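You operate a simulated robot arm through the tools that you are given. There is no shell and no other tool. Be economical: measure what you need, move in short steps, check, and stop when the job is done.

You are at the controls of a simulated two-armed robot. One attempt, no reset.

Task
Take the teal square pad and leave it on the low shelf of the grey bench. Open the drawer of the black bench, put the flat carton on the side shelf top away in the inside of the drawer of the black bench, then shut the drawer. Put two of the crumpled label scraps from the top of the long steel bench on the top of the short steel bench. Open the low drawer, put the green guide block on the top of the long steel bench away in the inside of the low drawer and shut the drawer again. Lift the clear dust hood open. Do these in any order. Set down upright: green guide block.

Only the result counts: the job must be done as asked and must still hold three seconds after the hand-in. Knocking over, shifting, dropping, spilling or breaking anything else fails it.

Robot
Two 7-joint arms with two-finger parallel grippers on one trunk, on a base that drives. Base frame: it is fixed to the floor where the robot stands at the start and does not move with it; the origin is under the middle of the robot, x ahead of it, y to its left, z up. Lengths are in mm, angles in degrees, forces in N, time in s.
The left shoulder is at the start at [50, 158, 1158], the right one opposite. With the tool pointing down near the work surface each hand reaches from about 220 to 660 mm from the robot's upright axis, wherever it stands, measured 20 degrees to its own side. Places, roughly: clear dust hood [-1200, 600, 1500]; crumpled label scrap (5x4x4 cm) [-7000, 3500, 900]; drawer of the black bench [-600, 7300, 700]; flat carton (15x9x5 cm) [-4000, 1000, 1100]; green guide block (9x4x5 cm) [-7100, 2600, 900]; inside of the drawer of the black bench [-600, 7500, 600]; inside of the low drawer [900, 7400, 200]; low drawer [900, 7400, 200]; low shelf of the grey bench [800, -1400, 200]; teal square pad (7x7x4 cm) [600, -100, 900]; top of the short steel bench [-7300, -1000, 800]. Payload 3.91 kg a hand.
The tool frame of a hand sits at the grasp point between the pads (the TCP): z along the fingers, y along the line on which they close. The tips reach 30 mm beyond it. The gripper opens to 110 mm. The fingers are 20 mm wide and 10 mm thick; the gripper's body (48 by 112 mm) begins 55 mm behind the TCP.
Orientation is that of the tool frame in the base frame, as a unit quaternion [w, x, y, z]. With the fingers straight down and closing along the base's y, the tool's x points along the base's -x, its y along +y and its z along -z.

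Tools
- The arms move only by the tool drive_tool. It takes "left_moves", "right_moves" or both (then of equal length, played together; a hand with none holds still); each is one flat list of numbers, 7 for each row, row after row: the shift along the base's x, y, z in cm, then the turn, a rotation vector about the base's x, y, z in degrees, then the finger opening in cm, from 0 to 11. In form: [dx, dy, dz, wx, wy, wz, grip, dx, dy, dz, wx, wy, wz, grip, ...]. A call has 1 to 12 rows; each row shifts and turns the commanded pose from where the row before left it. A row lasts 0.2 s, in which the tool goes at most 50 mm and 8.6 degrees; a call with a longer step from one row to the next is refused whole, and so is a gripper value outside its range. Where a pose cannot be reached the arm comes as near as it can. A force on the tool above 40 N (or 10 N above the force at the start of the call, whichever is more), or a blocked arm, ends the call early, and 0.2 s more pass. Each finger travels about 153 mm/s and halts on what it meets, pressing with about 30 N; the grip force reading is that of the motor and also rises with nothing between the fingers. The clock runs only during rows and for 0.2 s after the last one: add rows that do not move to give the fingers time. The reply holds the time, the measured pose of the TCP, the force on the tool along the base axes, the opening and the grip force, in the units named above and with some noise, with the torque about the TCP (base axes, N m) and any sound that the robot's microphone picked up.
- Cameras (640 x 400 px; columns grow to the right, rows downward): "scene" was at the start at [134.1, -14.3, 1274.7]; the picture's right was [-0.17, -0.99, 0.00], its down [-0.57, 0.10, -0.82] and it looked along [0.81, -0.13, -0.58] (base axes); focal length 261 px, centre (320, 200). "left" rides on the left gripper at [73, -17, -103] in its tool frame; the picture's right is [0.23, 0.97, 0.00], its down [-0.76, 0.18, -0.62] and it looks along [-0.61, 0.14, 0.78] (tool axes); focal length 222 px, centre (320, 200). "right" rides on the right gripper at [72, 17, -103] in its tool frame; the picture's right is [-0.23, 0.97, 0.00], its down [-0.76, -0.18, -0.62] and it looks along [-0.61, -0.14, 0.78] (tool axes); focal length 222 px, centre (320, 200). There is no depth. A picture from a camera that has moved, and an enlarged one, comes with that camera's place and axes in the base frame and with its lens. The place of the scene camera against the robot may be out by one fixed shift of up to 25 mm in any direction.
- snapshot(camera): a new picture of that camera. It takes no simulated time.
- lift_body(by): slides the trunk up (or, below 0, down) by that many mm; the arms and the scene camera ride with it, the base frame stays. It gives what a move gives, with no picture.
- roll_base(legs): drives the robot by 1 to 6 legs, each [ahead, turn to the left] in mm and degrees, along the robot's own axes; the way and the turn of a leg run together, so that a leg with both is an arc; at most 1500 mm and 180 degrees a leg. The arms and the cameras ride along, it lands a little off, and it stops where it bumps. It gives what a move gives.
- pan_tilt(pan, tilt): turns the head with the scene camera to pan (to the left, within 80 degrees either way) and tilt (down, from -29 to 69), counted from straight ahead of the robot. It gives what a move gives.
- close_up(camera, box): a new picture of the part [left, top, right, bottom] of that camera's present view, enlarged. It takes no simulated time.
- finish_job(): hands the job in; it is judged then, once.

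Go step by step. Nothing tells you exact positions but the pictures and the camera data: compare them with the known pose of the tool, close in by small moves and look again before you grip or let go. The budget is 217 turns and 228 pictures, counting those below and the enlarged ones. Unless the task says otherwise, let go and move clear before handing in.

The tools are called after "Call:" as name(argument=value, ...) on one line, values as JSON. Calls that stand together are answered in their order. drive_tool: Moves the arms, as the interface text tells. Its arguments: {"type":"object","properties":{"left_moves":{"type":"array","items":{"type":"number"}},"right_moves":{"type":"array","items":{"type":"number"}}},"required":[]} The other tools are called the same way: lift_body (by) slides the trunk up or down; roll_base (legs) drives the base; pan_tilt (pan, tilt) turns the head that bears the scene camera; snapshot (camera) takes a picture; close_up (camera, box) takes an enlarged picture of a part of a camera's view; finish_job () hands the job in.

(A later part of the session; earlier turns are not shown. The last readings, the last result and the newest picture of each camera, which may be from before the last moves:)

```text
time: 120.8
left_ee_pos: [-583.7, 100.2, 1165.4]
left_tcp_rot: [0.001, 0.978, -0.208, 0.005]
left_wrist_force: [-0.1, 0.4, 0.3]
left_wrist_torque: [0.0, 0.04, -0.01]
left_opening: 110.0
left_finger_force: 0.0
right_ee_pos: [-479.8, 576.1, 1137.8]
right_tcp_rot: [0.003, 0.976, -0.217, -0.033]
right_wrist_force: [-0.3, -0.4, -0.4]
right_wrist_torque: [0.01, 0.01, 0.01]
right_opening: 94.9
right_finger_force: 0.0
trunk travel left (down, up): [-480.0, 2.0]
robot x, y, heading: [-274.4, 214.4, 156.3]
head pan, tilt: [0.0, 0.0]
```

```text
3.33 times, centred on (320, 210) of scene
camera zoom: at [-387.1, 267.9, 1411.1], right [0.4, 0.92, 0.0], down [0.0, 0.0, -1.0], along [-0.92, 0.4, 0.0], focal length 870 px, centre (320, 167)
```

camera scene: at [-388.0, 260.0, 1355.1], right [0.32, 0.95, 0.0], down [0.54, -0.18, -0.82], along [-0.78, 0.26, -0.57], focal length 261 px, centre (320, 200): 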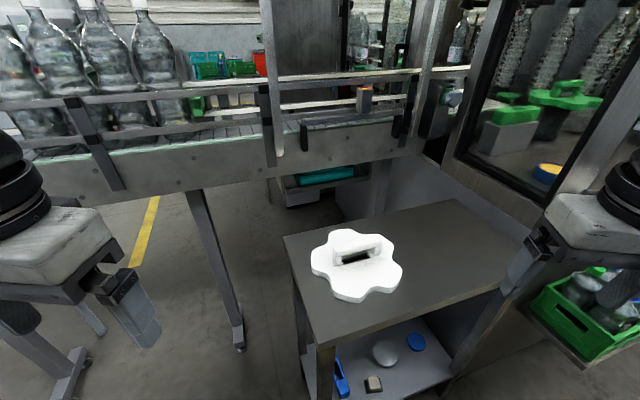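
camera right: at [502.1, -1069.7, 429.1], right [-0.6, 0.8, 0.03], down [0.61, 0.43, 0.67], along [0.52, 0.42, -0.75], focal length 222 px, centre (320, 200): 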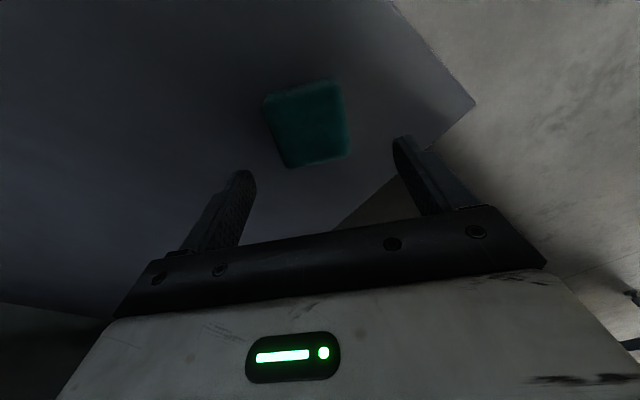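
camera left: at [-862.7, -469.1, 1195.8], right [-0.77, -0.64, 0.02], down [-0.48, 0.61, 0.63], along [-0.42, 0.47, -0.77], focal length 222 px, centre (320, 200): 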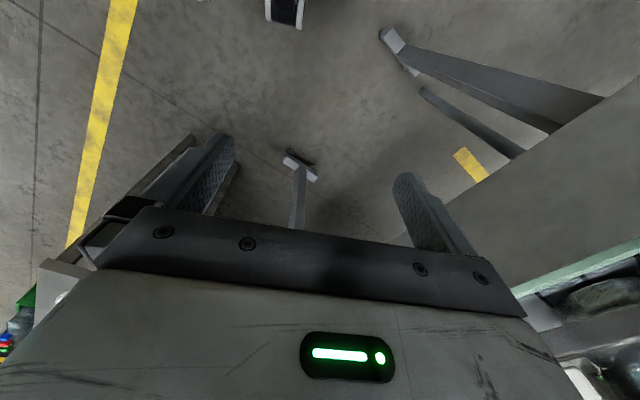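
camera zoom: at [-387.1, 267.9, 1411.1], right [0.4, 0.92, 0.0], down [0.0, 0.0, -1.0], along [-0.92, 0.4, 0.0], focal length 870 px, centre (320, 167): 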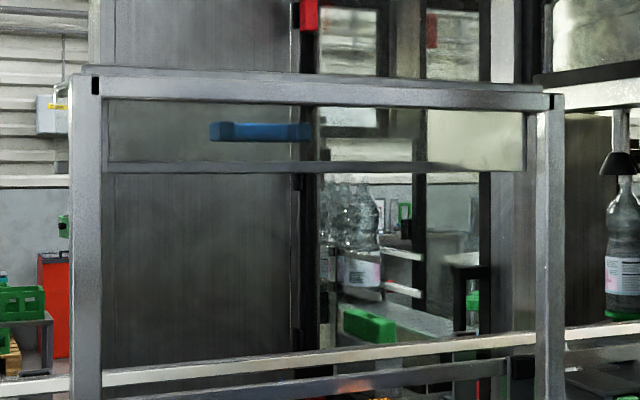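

The table spans x −1018…−665, y 345…1010, so I need to reach from the south. I'll drive to about [-600, -30] and look at the hood from there, trunk raised.

Call:
roll_base(legs=[[0, 60], [400, 0], [0, -90]])

Call:
pan_tilt(pan=15, tilt=0)

Call:
snapshot(camera="scene")

Call:
close_up(camera="scene", box=[180, 120, 420, 270])

```text
time: 129.8
left_ee_pos: [-927.9, 48.2, 1164.9]
left_tcp_rot: [0.002, 0.882, -0.472, 0.004]
left_wrist_force: [-0.4, -0.4, -0.1]
left_wrist_torque: [-0.01, -0.03, -0.01]
left_opening: 110.0
left_finger_force: 0.0
right_ee_pos: [-584.4, 393.6, 1137.7]
right_tcp_rot: [-0.006, 0.877, -0.479, -0.032]
right_wrist_force: [-0.5, 0.6, 0.1]
right_wrist_torque: [-0.01, 0.02, -0.03]
right_opening: 94.9
right_finger_force: 0.0
trunk travel left (down, up): [-480.0, 2.0]
robot x, y, heading: [-601.4, -17.5, 124.1]
head pan, tilt: [0.0, 0.0]
```

```text
time: 130.6
left_ee_pos: [-926.4, 46.5, 1165.5]
left_tcp_rot: [0.002, 0.882, -0.471, 0.005]
left_wrist_force: [0.4, 1.0, -0.1]
left_wrist_torque: [0.0, -0.06, 0.0]
left_opening: 109.8
left_finger_force: 0.1
right_ee_pos: [-584.0, 393.7, 1138.1]
right_tcp_rot: [-0.007, 0.877, -0.479, -0.033]
right_wrist_force: [-0.3, -0.5, -0.1]
right_wrist_torque: [-0.02, 0.03, 0.03]
right_opening: 94.8
right_finger_force: 0.1
trunk travel left (down, up): [-480.0, 2.0]
robot x, y, heading: [-604.1, -22.7, 124.1]
head pan, tilt: [15.0, 0.0]
```

```text
172 pictures are left
camera scene: at [-686.5, 72.7, 1411.2], right [0.66, 0.75, 0.0], down [0.0, 0.0, -1.0], along [-0.75, 0.66, 0.0], focal length 261 px, centre (320, 200)
```

scene: 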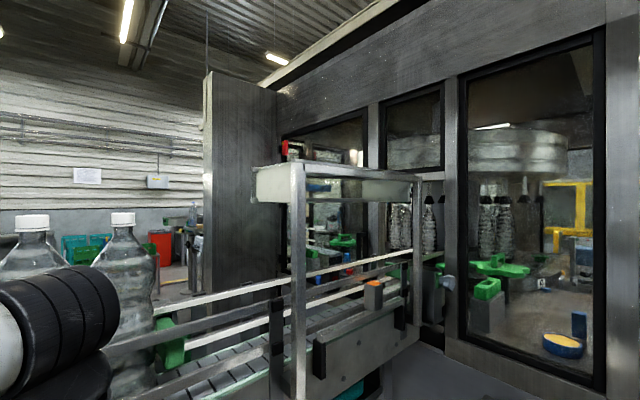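

```text
2.67 times, centred on (300, 195) of scene
camera zoom: at [-686.5, 72.7, 1411.2], right [0.66, 0.75, 0.0], down [0.0, 0.0, -1.0], along [-0.75, 0.66, 0.0], focal length 696 px, centre (373, 213)
```

zoom: 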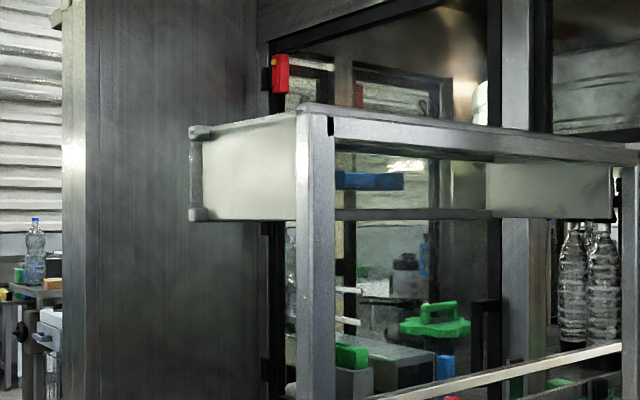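

The hood is hinged along its front top bar (≈x −1095, z 1485) and its west side lifts. I can push its south end panel's lower edge up from the south with the right hand. First tuck the left hand and reposition the base.

Call:
drive_tool(left_moves=[-0.5, -3.5, 0, 0, 0, 0, 11, -0.5, -3.5, 0, 0, 0, 0, 11, -0.5, -3.5, 0, 0, 0, 0, 11])

Call:
roll_base(legs=[[0, 66], [140, 0], [0, -30]])

Call:
pan_tilt(pan=-20, tilt=15)

Call:
snapshot(camera="scene")

```text
time: 131.3
left_ee_pos: [-967.6, -38.4, 1191.7]
left_tcp_rot: [0.002, 0.881, -0.472, 0.005]
left_wrist_force: [-0.4, 0.1, 0.8]
left_wrist_torque: [0.03, 0.04, 0.03]
left_opening: 110.1
left_finger_force: 0.1
left hand out of reach, approached as far as the arm can: row 1, 2, 3
right_ee_pos: [-583.3, 392.1, 1139.1]
right_tcp_rot: [-0.006, 0.877, -0.479, -0.033]
right_wrist_force: [0.1, -0.8, -0.5]
right_wrist_torque: [-0.01, -0.02, -0.01]
right_opening: 94.8
right_finger_force: 0.1
trunk travel left (down, up): [-480.0, 2.0]
robot x, y, heading: [-602.0, -20.6, 124.1]
head pan, tilt: [15.0, 0.0]
```

```text
time: 137.1
left_ee_pos: [-1026.6, -276.1, 1191.5]
left_tcp_rot: [0.001, 0.985, -0.172, 0.006]
left_wrist_force: [-0.3, 0.1, 0.5]
left_wrist_torque: [0.0, 0.02, -0.04]
left_opening: 110.1
left_finger_force: 0.2
right_ee_pos: [-971.6, 298.2, 1137.3]
right_tcp_rot: [0.004, 0.983, -0.181, -0.033]
right_wrist_force: [-0.2, 0.6, -0.8]
right_wrist_torque: [0.03, 0.0, -0.03]
right_opening: 94.8
right_finger_force: 0.1
trunk travel left (down, up): [-480.0, 2.0]
robot x, y, heading: [-745.6, -45.8, 160.4]
head pan, tilt: [15.0, 0.0]
```

```text
time: 138.1
left_ee_pos: [-1026.2, -276.5, 1191.3]
left_tcp_rot: [0.002, 0.985, -0.172, 0.004]
left_wrist_force: [0.6, 0.3, 0.4]
left_wrist_torque: [0.03, 0.0, 0.0]
left_opening: 109.9
left_finger_force: 0.0
right_ee_pos: [-971.9, 298.9, 1138.6]
right_tcp_rot: [0.004, 0.983, -0.181, -0.033]
right_wrist_force: [-1.0, -0.2, 0.8]
right_wrist_torque: [0.03, -0.02, 0.01]
right_opening: 95.0
right_finger_force: 0.1
trunk travel left (down, up): [-480.0, 2.0]
robot x, y, heading: [-741.9, -46.2, 160.5]
head pan, tilt: [-20.0, 15.0]
```

```text
170 pictures are left
camera scene: at [-845.2, 26.4, 1387.1], right [0.64, 0.77, 0.0], down [0.2, -0.16, -0.97], along [-0.74, 0.61, -0.26], focal length 261 px, centre (320, 200)
```

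scene: 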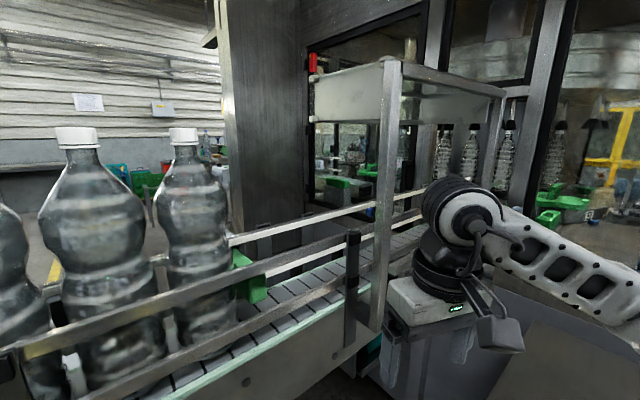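

I'll raise the right hand, yaw and pitch it so the closed fingers will point toward [-0.5, 0.87, 0].

Call:
drive_tool(right_moves=[0, -2, 4, 0, 0, -8, 6, 0, -2, 4, 0, 0, -8, 3, 0, -2, 4, 0, 0, -8, 0, 0, -2, 4, 0, 0, -8, 0, 0, -2, 4, 0, 0, -7, 0, 0, 0, 0, 7.1, 4.1, 0, 0, 0, 0, 0, 7.1, 4.1, 0, 0, 0, 0, 0, 7.1, 4.1, 0, 0, 0, 0, 0, 7.1, 4.1, 0, 0, 0, 0, 0, 7.1, 4.1, 0, 0, 0, 0, 0, 7.1, 4.1, 0, 0])

Call:
snapshot(camera="scene")

```text
time: 140.5
left_ee_pos: [-1025.2, -275.1, 1191.9]
left_tcp_rot: [0.001, 0.985, -0.173, 0.006]
left_wrist_force: [0.5, 0.4, 0.5]
left_wrist_torque: [0.0, 0.01, -0.02]
left_opening: 109.9
left_finger_force: 0.2
right_ee_pos: [-972.6, 197.0, 1337.6]
right_tcp_rot: [-0.217, 0.777, -0.445, -0.39]
right_wrist_force: [-0.3, 0.0, 0.4]
right_wrist_torque: [0.03, 0.0, -0.03]
right_opening: 0.0
right_finger_force: 30.6
trunk travel left (down, up): [-480.0, 2.0]
robot x, y, heading: [-744.8, -42.3, 160.3]
head pan, tilt: [-20.0, 15.0]
```

```text
169 pictures are left
camera scene: at [-845.0, 26.1, 1387.1], right [0.64, 0.77, 0.0], down [0.2, -0.16, -0.97], along [-0.74, 0.62, -0.26], focal length 261 px, centre (320, 200)
```

scene: 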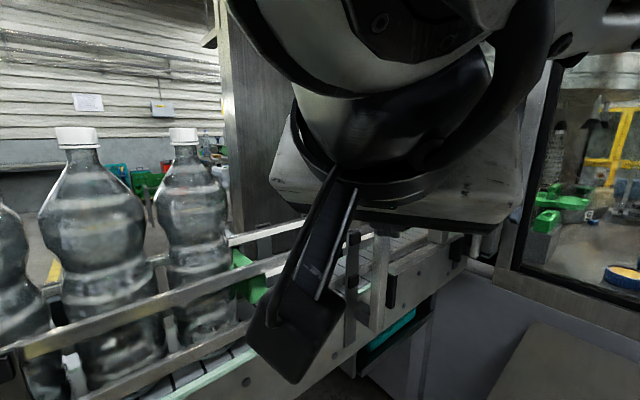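

Good direction; finish the pitch and move over to the hood's south end, staying clear of the bottle.

Call:
drive_tool(right_moves=[0, 1, 1, 7.1, 4.1, 0, 0, 0, 1, 1, 7.1, 4.1, 0, 0, 0, 1, 1, 7.1, 4.1, 0, 0, 0, 1, 1, 7.1, 4.1, 0, 0, -1, 1, 0, 3.5, 2, 0, 0, -3, 1, 0, 0, 0, 0, 0, -3, 1, 0, 0, 0, 0, 0, -3, 1, 0, 0, 0, 0, 0, -3, 1, 0, 0, 0, 0, 0])

Call:
snapshot(camera="scene")

Call:
snapshot(camera="right")

```text
time: 142.5
left_ee_pos: [-1026.8, -276.4, 1191.8]
left_tcp_rot: [0.002, 0.985, -0.173, 0.005]
left_wrist_force: [-0.3, -0.2, 0.7]
left_wrist_torque: [0.01, -0.02, -0.01]
left_opening: 110.0
left_finger_force: 0.1
right_ee_pos: [-1102.5, 287.9, 1379.0]
right_tcp_rot: [-0.348, 0.618, -0.348, -0.613]
right_wrist_force: [-0.7, 0.4, -0.1]
right_wrist_torque: [-0.01, -0.04, 0.0]
right_opening: 0.0
right_finger_force: 30.1
trunk travel left (down, up): [-480.0, 2.0]
robot x, y, heading: [-743.5, -46.0, 160.3]
head pan, tilt: [-20.0, 15.0]
```

```text
168 pictures are left
camera scene: at [-845.7, 26.7, 1387.0], right [0.64, 0.77, 0.0], down [0.2, -0.17, -0.97], along [-0.74, 0.62, -0.26], focal length 261 px, centre (320, 200)
```

scene: 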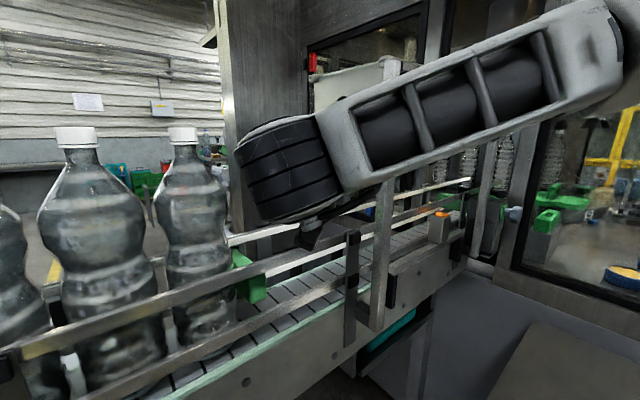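

```text
167 pictures are left
camera right: at [-1065.0, 191.0, 1307.3], right [-0.84, -0.5, 0.22], down [0.47, -0.44, 0.77], along [-0.29, 0.75, 0.6], focal length 222 px, centre (320, 200)
```

right: 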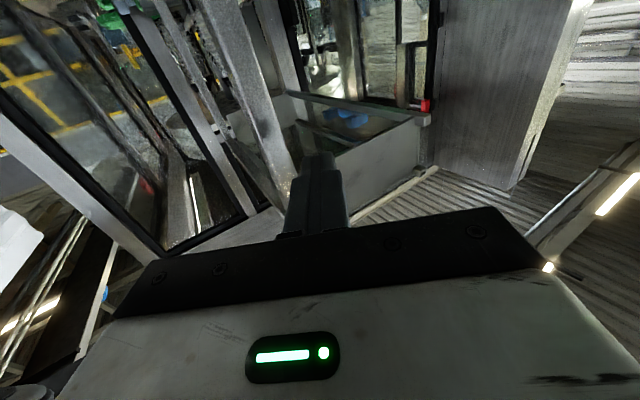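

The hood's lower rear corner is around [-1310, 380, 1420]. I'll move the fingertips to just in front of the end panel, below its edge.

Call:
drive_tool(right_moves=[-3, 2, 0, 0, 0, 0, 0, -3, 2, 0, 0, 0, 0, 0, -3, 1, 0, 0, 0, 0, 0, -3, 0.5, 0, 0, 0, 0, 0, -3, 0, 0, 0, 0, 0, 0])

Call:
snapshot(camera="right")

Call:
snapshot(camera="scene")

```text
time: 143.7
left_ee_pos: [-1027.7, -277.2, 1189.5]
left_tcp_rot: [0.0, 0.985, -0.172, 0.004]
left_wrist_force: [-0.1, -0.1, 1.0]
left_wrist_torque: [0.01, 0.02, -0.02]
left_opening: 109.8
left_finger_force: 0.1
right_ee_pos: [-1252.3, 342.6, 1378.1]
right_tcp_rot: [-0.347, 0.618, -0.348, -0.613]
right_wrist_force: [-0.9, 0.4, 0.1]
right_wrist_torque: [0.01, 0.01, -0.01]
right_opening: 0.3
right_finger_force: 30.1
trunk travel left (down, up): [-480.0, 2.0]
robot x, y, heading: [-741.8, -44.5, 160.2]
head pan, tilt: [-20.0, 15.0]
```

```text
166 pictures are left
camera right: at [-1214.3, 245.2, 1306.7], right [-0.84, -0.5, 0.22], down [0.47, -0.44, 0.77], along [-0.29, 0.75, 0.6], focal length 222 px, centre (320, 200)
```

right: 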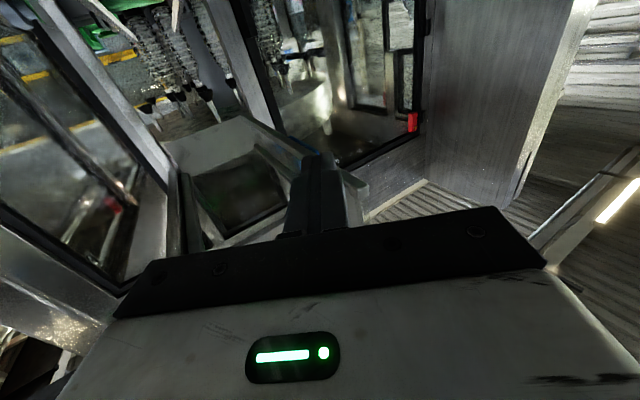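

```text
165 pictures are left
camera scene: at [-845.9, 26.3, 1387.0], right [0.64, 0.77, 0.0], down [0.2, -0.16, -0.97], along [-0.74, 0.62, -0.26], focal length 261 px, centre (320, 200)
```

scene: 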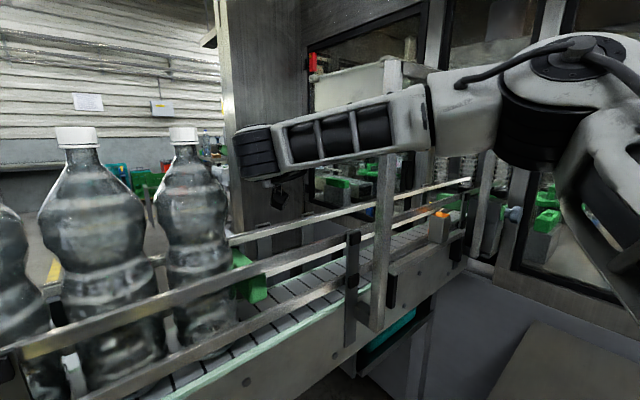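

Corner confirmed at [-1312, 380, 1422]. Slide the fingertips under the end panel and begin lifting.

Call:
drive_tool(right_moves=[-1, 2.5, 0, 0, 0, 0, 0, -1, 2, 0, 0, 0, 0, 0, 0, 0, 2, 0, 0, 0, 0, 0, 0, 1.5, 0, 0, 0, 0, 0, 0, 1.5, 0, 0, 0, 0, 0, 0, 1.5, 0, 0, 0, 0])

Call:
snapshot(camera="scene")

Call:
snapshot(camera="right")

```text
time: 145.1
left_ee_pos: [-1026.5, -276.2, 1191.4]
left_tcp_rot: [0.001, 0.985, -0.173, 0.005]
left_wrist_force: [-0.5, -0.5, 0.3]
left_wrist_torque: [0.01, 0.0, 0.0]
left_opening: 110.0
left_finger_force: 0.0
right_ee_pos: [-1271.9, 388.3, 1444.6]
right_tcp_rot: [-0.347, 0.618, -0.349, -0.613]
right_wrist_force: [0.2, 0.0, -0.2]
right_wrist_torque: [-0.01, -0.01, 0.02]
right_opening: 0.2
right_finger_force: 30.0
trunk travel left (down, up): [-480.0, 2.0]
robot x, y, heading: [-744.2, -44.1, 160.7]
head pan, tilt: [-20.0, 15.0]
```

```text
164 pictures are left
camera scene: at [-845.0, 26.4, 1387.1], right [0.64, 0.77, 0.0], down [0.2, -0.16, -0.97], along [-0.74, 0.62, -0.26], focal length 261 px, centre (320, 200)
```

scene: 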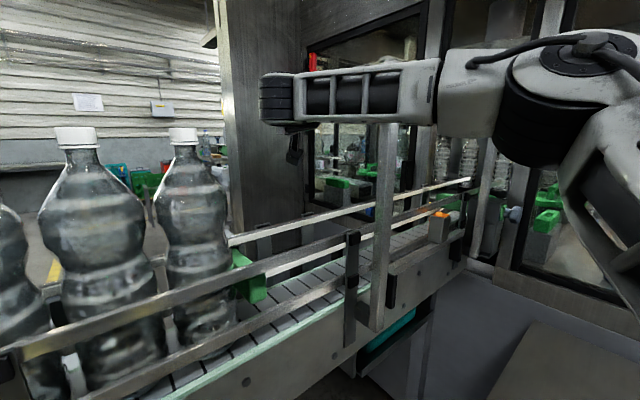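

```text
163 pictures are left
camera right: at [-1232.9, 290.9, 1373.3], right [-0.84, -0.5, 0.23], down [0.47, -0.44, 0.77], along [-0.29, 0.75, 0.6], focal length 222 px, centre (320, 200)
```

right: 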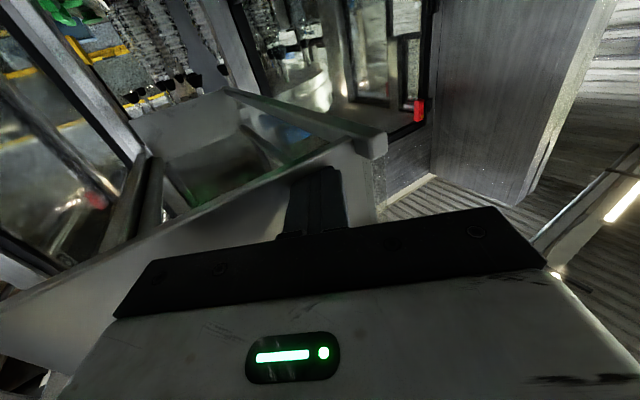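

No contact: the panel is slightly farther north. Drop down, go 40 mm further in and lift again.

Call:
drive_tool(right_moves=[0, 0, -3, 0, 0, 0, 0, 0, 0, -2.5, 0, 0, 0, 0, 0, 2.5, 0, 0, 0, 0, 0, 0, 2.5, 0, 0, 0, 0, 0, 0, 0, 1.5, 0, 0, 0, 0, 0, 0, 1.5, 0, 0, 0, 0, 0, 0, 1.5, 0, 0, 0, 0])

Call:
snapshot(camera="right")

```text
time: 146.7
left_ee_pos: [-1025.9, -276.8, 1190.5]
left_tcp_rot: [0.001, 0.985, -0.173, 0.005]
left_wrist_force: [-0.3, 0.6, -0.3]
left_wrist_torque: [0.04, 0.03, -0.01]
left_opening: 110.1
left_finger_force: 0.1
right_ee_pos: [-1271.9, 438.6, 1434.8]
right_tcp_rot: [-0.347, 0.618, -0.348, -0.613]
right_wrist_force: [0.6, 1.1, 0.1]
right_wrist_torque: [0.02, -0.01, -0.01]
right_opening: 0.3
right_finger_force: 30.4
trunk travel left (down, up): [-480.0, 2.0]
robot x, y, heading: [-742.6, -44.4, 160.3]
head pan, tilt: [-20.0, 15.0]
```

```text
162 pictures are left
camera right: at [-1232.8, 340.7, 1363.0], right [-0.83, -0.5, 0.23], down [0.47, -0.44, 0.77], along [-0.29, 0.75, 0.6], focal length 222 px, centre (320, 200)
```

right: 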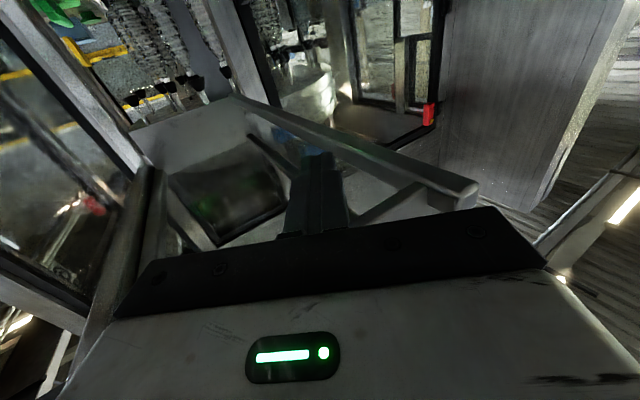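

The fingers are now under the end panel. Lift along the hinge arc.

Call:
drive_tool(right_moves=[0, 0, 1.5, 0, 0, 0, 0, 0, 0, 1.5, 0, 0, 0, 0, 0.1, 0, 1.5, 0, 0, 0, 0, 0.2, 0, 1.5, 0, 0, 0, 0, 0.3, 0, 1.5, 0, 0, 0, 0])

Call:
snapshot(camera="right")

Call:
snapshot(camera="scene")

```text
time: 147.9
left_ee_pos: [-1028.3, -276.6, 1189.7]
left_tcp_rot: [0.001, 0.985, -0.172, 0.005]
left_wrist_force: [-0.1, -0.1, -0.3]
left_wrist_torque: [0.0, -0.02, 0.02]
left_opening: 110.0
left_finger_force: 0.0
right_ee_pos: [-1268.5, 439.3, 1504.4]
right_tcp_rot: [-0.345, 0.621, -0.348, -0.611]
right_wrist_force: [0.8, -5.3, -28.1]
right_wrist_torque: [1.74, 2.8, -0.47]
right_opening: 0.0
right_finger_force: 30.1
trunk travel left (down, up): [-480.0, 2.0]
robot x, y, heading: [-747.0, -45.0, 160.3]
head pan, tilt: [-20.0, 15.0]
```

```text
161 pictures are left
camera right: at [-1229.7, 340.6, 1433.0], right [-0.84, -0.5, 0.22], down [0.47, -0.43, 0.77], along [-0.29, 0.75, 0.6], focal length 222 px, centre (320, 200)
```

right: 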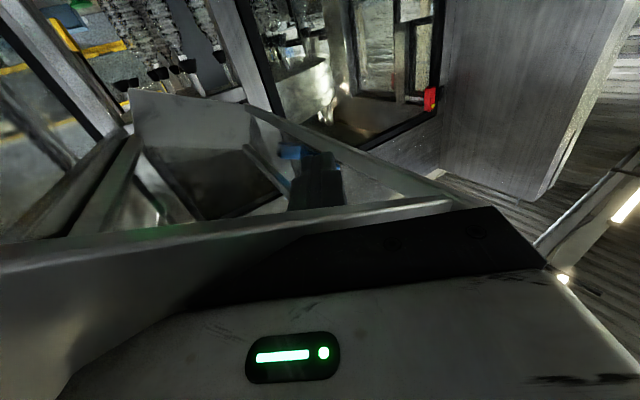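

```text
160 pictures are left
camera scene: at [-847.4, 27.5, 1386.4], right [0.64, 0.77, 0.0], down [0.2, -0.17, -0.97], along [-0.74, 0.62, -0.26], focal length 261 px, centre (320, 200)
```

scene: 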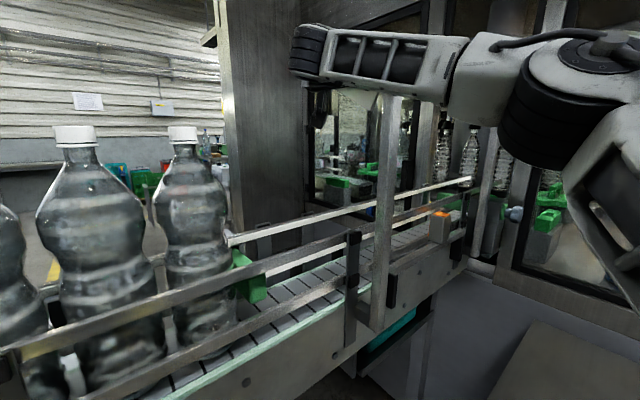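

The hood is rotating (about 20°) but rides on the gripper body; I'll ease back 25 mm in y so only the fingers carry it, and continue the arc.

Call:
drive_tool(right_moves=[0, -1.3, -0.5, 0, 0, 0, 0, 0, -1.3, 0, 0, 0, 0, 0, 0.3, 0, 1.5, 0, 0, 0, 0, 0.4, 0, 1.5, 0, 0, 0, 0, 0.5, 0, 1.5, 0, 0, 0, 0])

Call:
snapshot(camera="right")

Call:
snapshot(camera="scene")

```text
time: 149.1
left_ee_pos: [-1026.9, -276.9, 1189.9]
left_tcp_rot: [0.0, 0.985, -0.173, 0.006]
left_wrist_force: [0.8, 0.7, -0.1]
left_wrist_torque: [0.03, -0.01, 0.0]
left_opening: 110.0
left_finger_force: 0.0
right_ee_pos: [-1257.6, 409.7, 1547.9]
right_tcp_rot: [-0.348, 0.619, -0.346, -0.613]
right_wrist_force: [-4.1, -8.2, -10.1]
right_wrist_torque: [0.5, 0.73, -0.86]
right_opening: 0.1
right_finger_force: 30.5
trunk travel left (down, up): [-480.0, 2.0]
robot x, y, heading: [-742.9, -43.8, 160.5]
head pan, tilt: [-20.0, 15.0]
```

```text
159 pictures are left
camera right: at [-1217.5, 312.2, 1477.5], right [-0.83, -0.5, 0.22], down [0.47, -0.44, 0.77], along [-0.29, 0.74, 0.6], focal length 222 px, centre (320, 200)
```

right: 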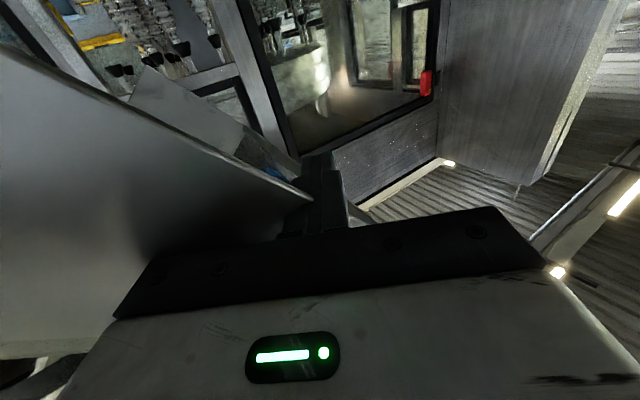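

```text
158 pictures are left
camera scene: at [-846.8, 25.4, 1387.2], right [0.64, 0.77, 0.0], down [0.2, -0.16, -0.97], along [-0.74, 0.62, -0.26], focal length 261 px, centre (320, 200)
```

scene: 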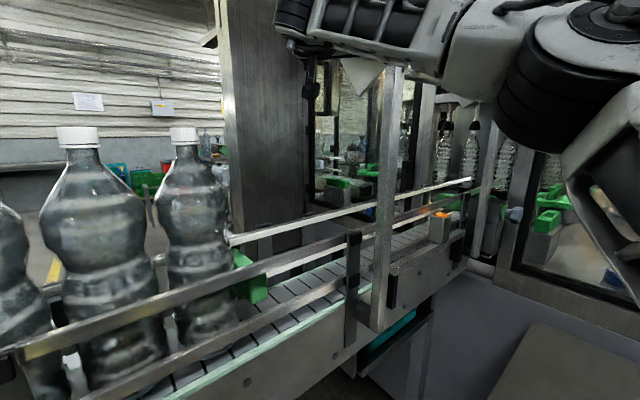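

The hood is now up roughly 40°. Continue along the arc.

Call:
drive_tool(right_moves=[0.4, 0, 1.4, 0, 0, 0, 0, 0.5, 0, 1.4, 0, 0, 0, 0, 0.6, 0, 1.3, 0, 0, 0, 0, 0.8, 0, 1.2, 0, 0, 0, 0])

Call:
snapshot(camera="right")

Call:
pan_tilt(pan=-25, tilt=-5)

Call:
snapshot(camera="scene")

```text
time: 150.1
left_ee_pos: [-1026.2, -277.5, 1190.3]
left_tcp_rot: [0.0, 0.985, -0.172, 0.005]
left_wrist_force: [0.1, -0.6, -0.1]
left_wrist_torque: [-0.02, -0.02, 0.0]
left_opening: 110.0
left_finger_force: 0.1
right_ee_pos: [-1230.9, 411.8, 1601.9]
right_tcp_rot: [-0.348, 0.618, -0.349, -0.613]
right_wrist_force: [-1.9, -3.5, -2.8]
right_wrist_torque: [0.16, 0.12, -0.37]
right_opening: 0.1
right_finger_force: 29.8
trunk travel left (down, up): [-480.0, 2.0]
robot x, y, heading: [-741.7, -47.5, 160.5]
head pan, tilt: [-20.0, 15.0]
```

```text
157 pictures are left
camera right: at [-1191.6, 314.3, 1530.8], right [-0.84, -0.5, 0.23], down [0.47, -0.44, 0.77], along [-0.28, 0.75, 0.6], focal length 222 px, centre (320, 200)
```

right: 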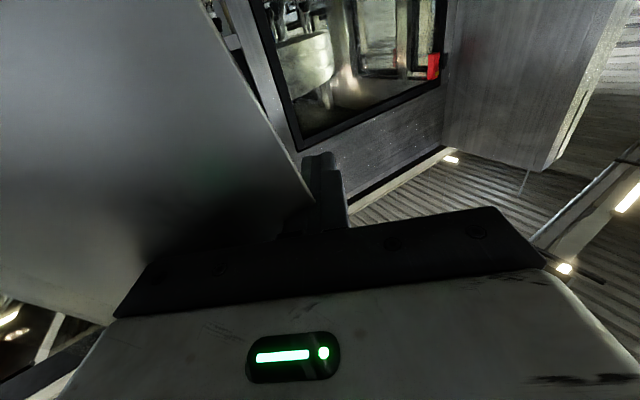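

```text
time: 150.9
left_ee_pos: [-1026.8, -277.0, 1190.5]
left_tcp_rot: [0.0, 0.985, -0.173, 0.005]
left_wrist_force: [-0.3, 0.7, 0.4]
left_wrist_torque: [0.01, 0.02, 0.01]
left_opening: 109.7
left_finger_force: 0.0
right_ee_pos: [-1230.3, 411.6, 1600.6]
right_tcp_rot: [-0.347, 0.618, -0.348, -0.614]
right_wrist_force: [-0.1, -1.3, -0.3]
right_wrist_torque: [0.01, -0.08, -0.08]
right_opening: 0.2
right_finger_force: 29.6
trunk travel left (down, up): [-480.0, 2.0]
robot x, y, heading: [-739.9, -44.8, 160.4]
head pan, tilt: [-25.0, -5.0]
```

```text
156 pictures are left
camera scene: at [-835.7, 28.2, 1418.9], right [0.7, 0.71, 0.0], down [-0.06, 0.06, -1.0], along [-0.71, 0.7, 0.09], focal length 261 px, centre (320, 200)
```

scene: 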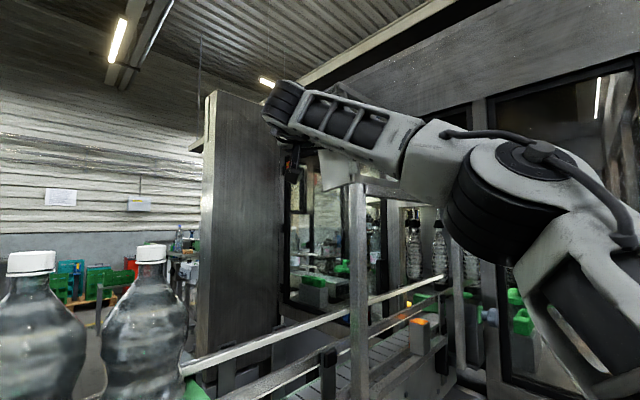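

The hood is about 60° up with little load. I'll push further to the east until it resists.

Call:
drive_tool(right_moves=[1, 0, 1, 0, 0, 0, 0, 1.1, 0, 0.9, 0, 0, 0, 0, 1.2, 0, 0.7, 0, 0, 0, 0, 1.3, 0, 0.5, 0, 0, 0, 0, 1.3, 0, 0.3, 0, 0, 0, 0])

Call:
snapshot(camera="right")

Call:
snapshot(camera="scene")

```text
time: 152.2
left_ee_pos: [-1030.1, -277.9, 1189.3]
left_tcp_rot: [0.0, 0.985, -0.171, 0.007]
left_wrist_force: [-0.1, -0.2, 0.8]
left_wrist_torque: [-0.02, 0.01, 0.01]
left_opening: 110.0
left_finger_force: 0.1
right_ee_pos: [-1188.5, 403.4, 1629.5]
right_tcp_rot: [-0.344, 0.625, -0.336, -0.615]
right_wrist_force: [-25.0, -4.4, 1.6]
right_wrist_torque: [-0.06, 0.46, -1.09]
right_opening: 0.1
right_finger_force: 29.9
trunk travel left (down, up): [-480.0, 2.0]
robot x, y, heading: [-741.7, -45.8, 160.6]
head pan, tilt: [-25.0, -5.0]
stopped in row 5 (right hand): the force on the tool passed its limit at 43 N (the readings are from after the stop); the commanded pose is now the measured one
```

```text
155 pictures are left
camera right: at [-1146.8, 307.9, 1558.5], right [-0.83, -0.52, 0.21], down [0.47, -0.43, 0.77], along [-0.31, 0.73, 0.6], focal length 222 px, centre (320, 200)
```

right: 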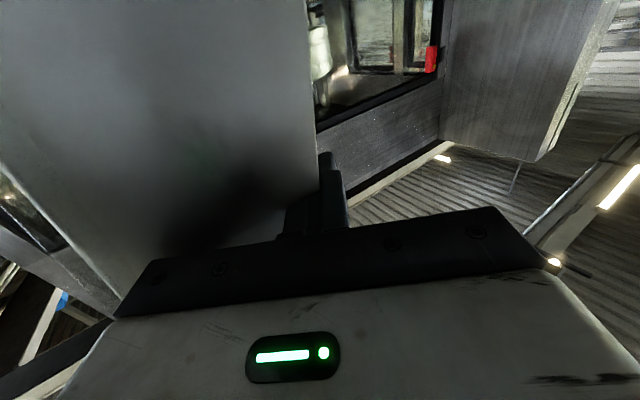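

```text
154 pictures are left
camera scene: at [-842.1, 27.3, 1418.6], right [0.7, 0.71, 0.0], down [-0.06, 0.06, -1.0], along [-0.71, 0.7, 0.08], focal length 261 px, centre (320, 200)
```

scene: 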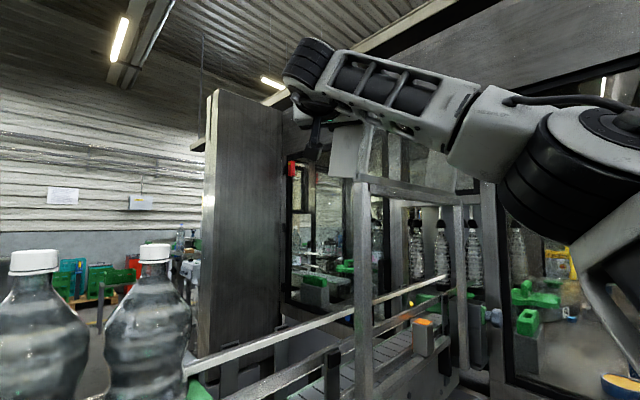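

It met its stop. I'll withdraw the hand slightly west and see whether the hood stays up.

Call:
drive_tool(right_moves=[-1, 0, 0, 0, 0, 0, 0, -1.5, 0, 0, 0, 0, 0, 0, -1.5, -0.5, 0, 0, 0, 0, 0, -0.5, -2, 0, 0, 0, 0, 0, 0, -2, 0, 0, 0, 0, 0])

Call:
snapshot(camera="scene")

Call:
snapshot(camera="right")

```text
time: 153.4
left_ee_pos: [-1027.1, -276.4, 1190.6]
left_tcp_rot: [0.0, 0.985, -0.172, 0.005]
left_wrist_force: [-0.4, 0.7, -0.2]
left_wrist_torque: [-0.01, -0.03, -0.03]
left_opening: 109.9
left_finger_force: 0.0
right_ee_pos: [-1223.4, 362.2, 1634.9]
right_tcp_rot: [-0.345, 0.621, -0.342, -0.615]
right_wrist_force: [-0.2, -0.7, -0.1]
right_wrist_torque: [-0.01, 0.01, 0.02]
right_opening: 0.0
right_finger_force: 30.3
trunk travel left (down, up): [-480.0, 2.0]
robot x, y, heading: [-742.0, -46.4, 160.6]
head pan, tilt: [-25.0, -5.0]
```

```text
153 pictures are left
camera scene: at [-836.3, 27.7, 1419.0], right [0.7, 0.71, 0.0], down [-0.06, 0.06, -1.0], along [-0.71, 0.7, 0.09], focal length 261 px, centre (320, 200)
```

scene: 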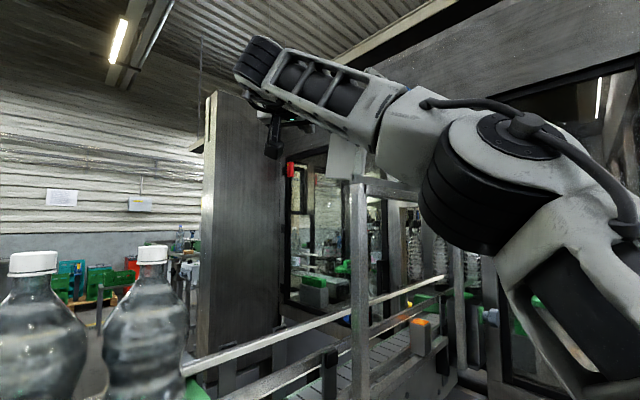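

```text
152 pictures are left
camera right: at [-1182.8, 265.5, 1563.1], right [-0.83, -0.51, 0.22], down [0.47, -0.44, 0.77], along [-0.3, 0.74, 0.6], focal length 222 px, centre (320, 200)
```

right: 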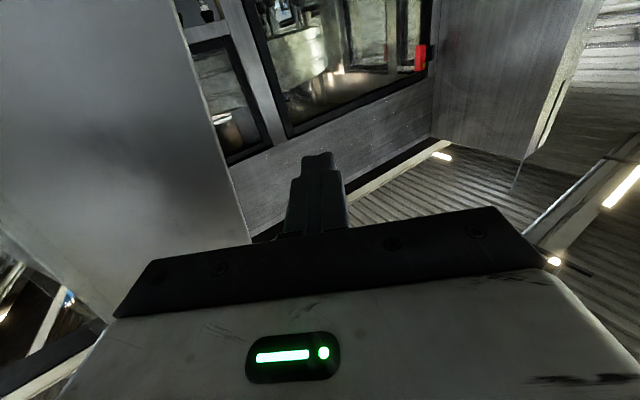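

The hood holds itself open. Now withdraw the hand back to a tucked, tool-down posture.

Call:
drive_tool(right_moves=[0, -4, 0, 0, 0, 0, 0, 0, -4, 0, 0, 0, 0, 0, 3, -3, -1, 0, 0, 0, 0, 4, -2, -2, 0, 0, 0, 0, 4, 0, -3, -7.1, -4.1, 0, 0, 4, 0, -3, -7.1, -4.1, 0, 0, 4, 0, -3, -7.1, -4.1, 0, 0, 3, 0, -3, -7.1, -4.1, 0, 0, 0, 0, -3, -7.1, -4.1, 0, 0, 0, 0, -3, -7.1, -4.1, 0, 0, 0, 0, -3, -7.1, -4.1, 0, 0, 0, 0, -3, -7.1, -4.1, 0, 0])

Call:
drive_tool(right_moves=[0, 0, -4, -7.1, -4.1, 0, 0, 0, 0, -4, -7.1, -4.1, 0, 0, 0, 0, -4, -7.1, -4.1, 0, 0, 0, 0, -4, 0, 0, 8, 3, 0, 0, -2, 0, 0, 8, 6, 0, 2, 0, 0, 0, 8, 9, 0, 2, 0, 0, 0, 8, 9, 0, 2, 0, 0, 0, 7, 9])

Call:
snapshot(camera="scene")

```text
time: 156.0
left_ee_pos: [-1027.1, -275.9, 1191.1]
left_tcp_rot: [0.002, 0.985, -0.172, 0.005]
left_wrist_force: [-0.3, 0.5, -0.1]
left_wrist_torque: [0.0, 0.0, 0.01]
left_opening: 110.2
left_finger_force: 0.2
right_ee_pos: [-1003.3, 232.6, 1362.5]
right_tcp_rot: [-0.091, 0.851, -0.483, -0.188]
right_wrist_force: [0.9, 0.0, 0.0]
right_wrist_torque: [-0.03, 0.01, 0.01]
right_opening: 0.1
right_finger_force: 30.0
trunk travel left (down, up): [-480.0, 2.0]
robot x, y, heading: [-742.4, -46.8, 160.6]
head pan, tilt: [-25.0, -5.0]
```

```text
time: 157.8
left_ee_pos: [-1025.8, -276.2, 1191.5]
left_tcp_rot: [0.001, 0.985, -0.172, 0.005]
left_wrist_force: [0.4, 0.2, 0.0]
left_wrist_torque: [0.0, 0.02, 0.02]
left_opening: 109.7
left_finger_force: 0.0
right_ee_pos: [-1002.9, 293.6, 1184.6]
right_tcp_rot: [0.017, 0.984, -0.178, 0.002]
right_wrist_force: [-0.9, 0.6, 0.1]
right_wrist_torque: [-0.01, -0.01, -0.01]
right_opening: 90.4
right_finger_force: 0.0
trunk travel left (down, up): [-480.0, 2.0]
robot x, y, heading: [-741.6, -45.7, 160.4]
head pan, tilt: [-25.0, -5.0]
```

```text
151 pictures are left
camera scene: at [-836.1, 28.6, 1418.9], right [0.7, 0.71, 0.0], down [-0.06, 0.06, -1.0], along [-0.71, 0.7, 0.09], focal length 261 px, centre (320, 200)
```

scene: 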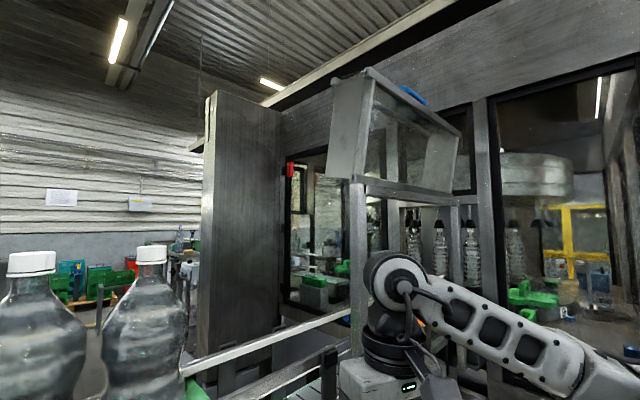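

The hood is open. Next I need a route west; I'll back off, go south and look west.

Call:
roll_base(legs=[[-200, 0], [0, 100], [1000, 0]])

Call:
pan_tilt(pan=-70, tilt=10)

Call:
snapshot(camera="scene")

Call:
pan_tilt(pan=0, tilt=10)

Call:
snapshot(camera="scene")

```text
time: 168.5
left_ee_pos: [-444.3, -1345.7, 1192.3]
left_tcp_rot: [-0.003, 0.767, 0.642, 0.005]
left_wrist_force: [0.0, 0.2, -0.1]
left_wrist_torque: [0.01, 0.01, 0.0]
left_opening: 109.9
left_finger_force: 0.0
right_ee_pos: [-1011.0, -1418.7, 1184.6]
right_tcp_rot: [0.009, 0.771, 0.637, 0.013]
right_wrist_force: [0.0, -0.3, -0.8]
right_wrist_torque: [0.0, 0.0, 0.01]
right_opening: 90.2
right_finger_force: 0.1
trunk travel left (down, up): [-480.0, 2.0]
robot x, y, heading: [-718.1, -1102.9, -99.8]
head pan, tilt: [-25.0, -5.0]
```

```text
time: 169.6
left_ee_pos: [-445.4, -1346.1, 1191.5]
left_tcp_rot: [-0.003, 0.767, 0.642, 0.004]
left_wrist_force: [0.0, -0.2, 0.3]
left_wrist_torque: [0.0, -0.01, 0.0]
left_opening: 110.2
left_finger_force: 0.1
right_ee_pos: [-1010.0, -1417.1, 1183.6]
right_tcp_rot: [0.01, 0.771, 0.636, 0.014]
right_wrist_force: [0.1, 0.2, 0.1]
right_wrist_torque: [0.0, 0.0, 0.01]
right_opening: 89.8
right_finger_force: 0.1
trunk travel left (down, up): [-480.0, 2.0]
robot x, y, heading: [-720.1, -1108.1, -99.7]
head pan, tilt: [-70.0, 10.0]
```

```text
150 pictures are left
camera scene: at [-809.9, -1161.2, 1395.2], right [-0.18, 0.98, 0.0], down [0.17, 0.03, -0.98], along [-0.97, -0.18, -0.17], focal length 261 px, centre (320, 200)
```

scene: 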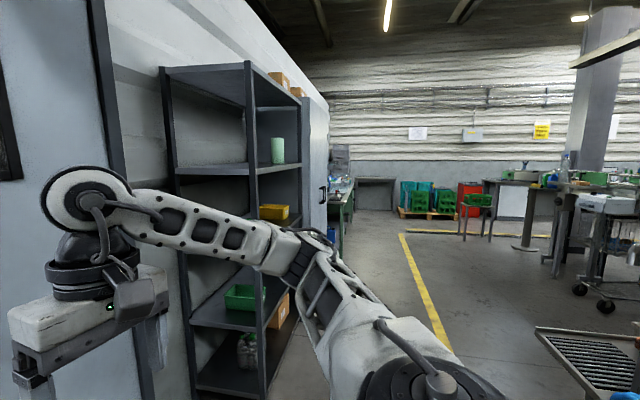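

```text
time: 171.0
left_ee_pos: [-444.5, -1345.6, 1190.6]
left_tcp_rot: [-0.003, 0.767, 0.642, 0.004]
left_wrist_force: [-0.5, 0.3, -0.4]
left_wrist_torque: [0.03, 0.0, 0.0]
left_opening: 109.9
left_finger_force: 0.0
right_ee_pos: [-1011.1, -1418.4, 1184.9]
right_tcp_rot: [0.01, 0.771, 0.637, 0.013]
right_wrist_force: [0.3, -0.3, 0.0]
right_wrist_torque: [0.02, -0.02, -0.03]
right_opening: 90.1
right_finger_force: 0.2
trunk travel left (down, up): [-480.0, 2.0]
robot x, y, heading: [-716.7, -1103.7, -99.8]
head pan, tilt: [0.0, 10.0]
```

```text
149 pictures are left
camera scene: at [-734.4, -1236.2, 1395.2], right [-0.99, 0.17, 0.0], down [0.03, 0.17, -0.98], along [-0.17, -0.97, -0.17], focal length 261 px, centre (320, 200)
```

scene: 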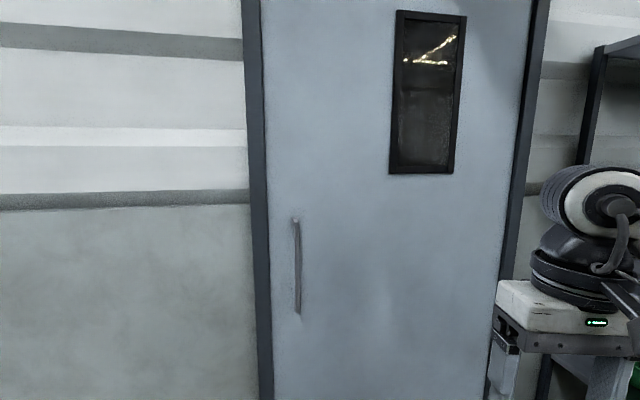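

There's an aisle to the west between the rack (y<−1700) and the conveyor end (y>−776). Drive along y≈−1230.

Call:
roll_base(legs=[[0, -70], [740, 0], [0, -10], [1100, 0]])

Call:
pan_tilt(pan=-35, tilt=10)

Call:
snapshot(camera="scene")

Call:
pan_tilt(pan=10, tilt=10)

Call:
snapshot(camera="scene")

```text
time: 175.4
left_ee_pos: [-923.7, -1476.7, 1190.9]
left_tcp_rot: [-0.005, 0.995, 0.102, 0.002]
left_wrist_force: [-0.6, 0.2, 0.1]
left_wrist_torque: [0.0, 0.0, 0.02]
left_opening: 110.1
left_finger_force: 0.1
right_ee_pos: [-1202.8, -973.0, 1188.8]
right_tcp_rot: [0.011, 0.996, 0.085, 0.007]
right_wrist_force: [0.3, -0.1, -0.6]
right_wrist_torque: [0.02, -0.01, -0.01]
right_opening: 90.0
right_finger_force: 0.0
trunk travel left (down, up): [-480.0, 2.0]
robot x, y, heading: [-813.0, -1128.0, -168.2]
head pan, tilt: [0.0, 10.0]
stopped in leg 2: the robot was blocked; the commanded pose is now the measured one
```

```text
time: 176.4
left_ee_pos: [-921.3, -1477.4, 1190.9]
left_tcp_rot: [-0.006, 0.995, 0.103, -0.001]
left_wrist_force: [0.4, -0.9, -1.0]
left_wrist_torque: [0.01, 0.0, -0.01]
left_opening: 110.1
left_finger_force: 0.1
right_ee_pos: [-1201.6, -973.6, 1187.9]
right_tcp_rot: [0.01, 0.996, 0.087, 0.005]
right_wrist_force: [0.2, -0.1, 0.0]
right_wrist_torque: [0.0, 0.01, -0.01]
right_opening: 89.8
right_finger_force: 0.0
trunk travel left (down, up): [-480.0, 2.0]
robot x, y, heading: [-811.9, -1125.4, -167.9]
head pan, tilt: [-35.0, 10.0]
```

```text
148 pictures are left
camera scene: at [-915.1, -1106.5, 1397.0], right [0.39, 0.92, 0.0], down [0.15, -0.06, -0.99], along [-0.91, 0.39, -0.16], focal length 261 px, centre (320, 200)
```

scene: 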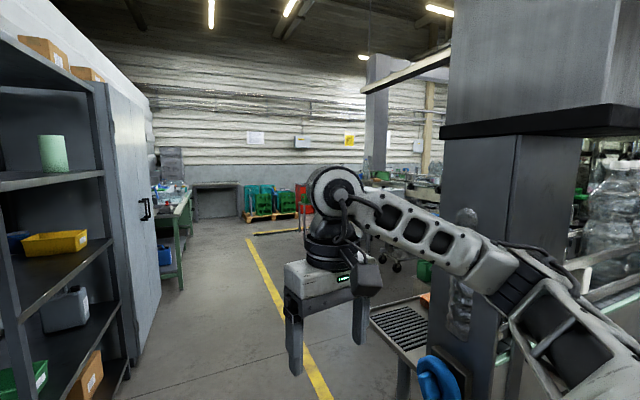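

```text
time: 177.6
left_ee_pos: [-922.0, -1476.5, 1190.5]
left_tcp_rot: [-0.005, 0.995, 0.103, 0.0]
left_wrist_force: [-0.3, 0.7, 0.1]
left_wrist_torque: [0.0, -0.02, 0.04]
left_opening: 110.0
left_finger_force: 0.0
right_ee_pos: [-1202.4, -973.9, 1188.4]
right_tcp_rot: [0.011, 0.996, 0.087, 0.005]
right_wrist_force: [0.0, 0.7, 0.0]
right_wrist_torque: [0.0, -0.02, -0.01]
right_opening: 90.0
right_finger_force: 0.0
trunk travel left (down, up): [-480.0, 2.0]
robot x, y, heading: [-811.3, -1126.0, -168.1]
head pan, tilt: [10.0, 10.0]
```

```text
147 pictures are left
camera scene: at [-916.0, -1177.7, 1396.5], right [-0.37, 0.93, 0.01], down [0.15, 0.07, -0.99], along [-0.92, -0.37, -0.16], focal length 261 px, centre (320, 200)
```

scene: 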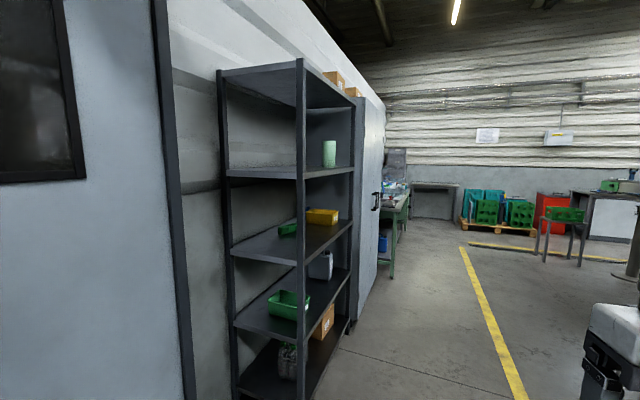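

The right elbow touched a column at about [-1060, -740]. Back up, shift south to y≈−1230 and then go west.

Call:
roll_base(legs=[[-150, 0], [0, 18], [260, 0], [0, -29.5], [700, 0]])

Call:
pan_tilt(pan=-30, tilt=12)

Call:
snapshot(camera="scene")

```text
time: 186.2
left_ee_pos: [-1776.6, -1542.8, 1191.3]
left_tcp_rot: [-0.001, 1.0, 0.005, 0.005]
left_wrist_force: [0.5, -0.2, 0.2]
left_wrist_torque: [0.04, -0.01, -0.02]
left_opening: 110.2
left_finger_force: 0.0
right_ee_pos: [-1950.6, -994.8, 1181.6]
right_tcp_rot: [0.016, 1.0, -0.01, 0.01]
right_wrist_force: [-0.5, 0.7, 0.3]
right_wrist_torque: [-0.02, -0.02, 0.01]
right_opening: 90.1
right_finger_force: 0.1
trunk travel left (down, up): [-480.0, 2.0]
robot x, y, heading: [-1592.1, -1234.1, -179.5]
head pan, tilt: [10.0, 10.0]
```

```text
time: 187.3
left_ee_pos: [-1775.0, -1543.3, 1190.8]
left_tcp_rot: [-0.001, 1.0, 0.005, 0.006]
left_wrist_force: [-0.8, -0.2, 0.4]
left_wrist_torque: [0.0, -0.01, -0.01]
left_opening: 109.9
left_finger_force: 0.1
right_ee_pos: [-1950.3, -995.7, 1182.2]
right_tcp_rot: [0.016, 1.0, -0.01, 0.011]
right_wrist_force: [-0.2, -0.7, 0.3]
right_wrist_torque: [0.01, -0.02, 0.01]
right_opening: 89.9
right_finger_force: 0.0
trunk travel left (down, up): [-480.0, 2.0]
robot x, y, heading: [-1591.6, -1230.1, -179.2]
head pan, tilt: [-30.0, 12.0]
```

```text
146 pictures are left
camera scene: at [-1703.8, -1185.0, 1391.9], right [0.49, 0.87, 0.0], down [0.18, -0.1, -0.98], along [-0.85, 0.48, -0.21], focal length 261 px, centre (320, 200)
```

scene: 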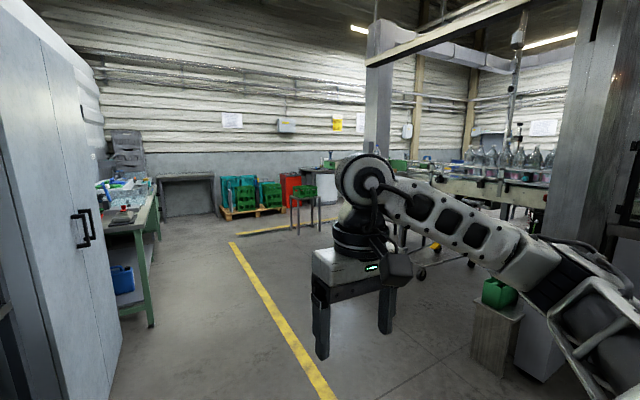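

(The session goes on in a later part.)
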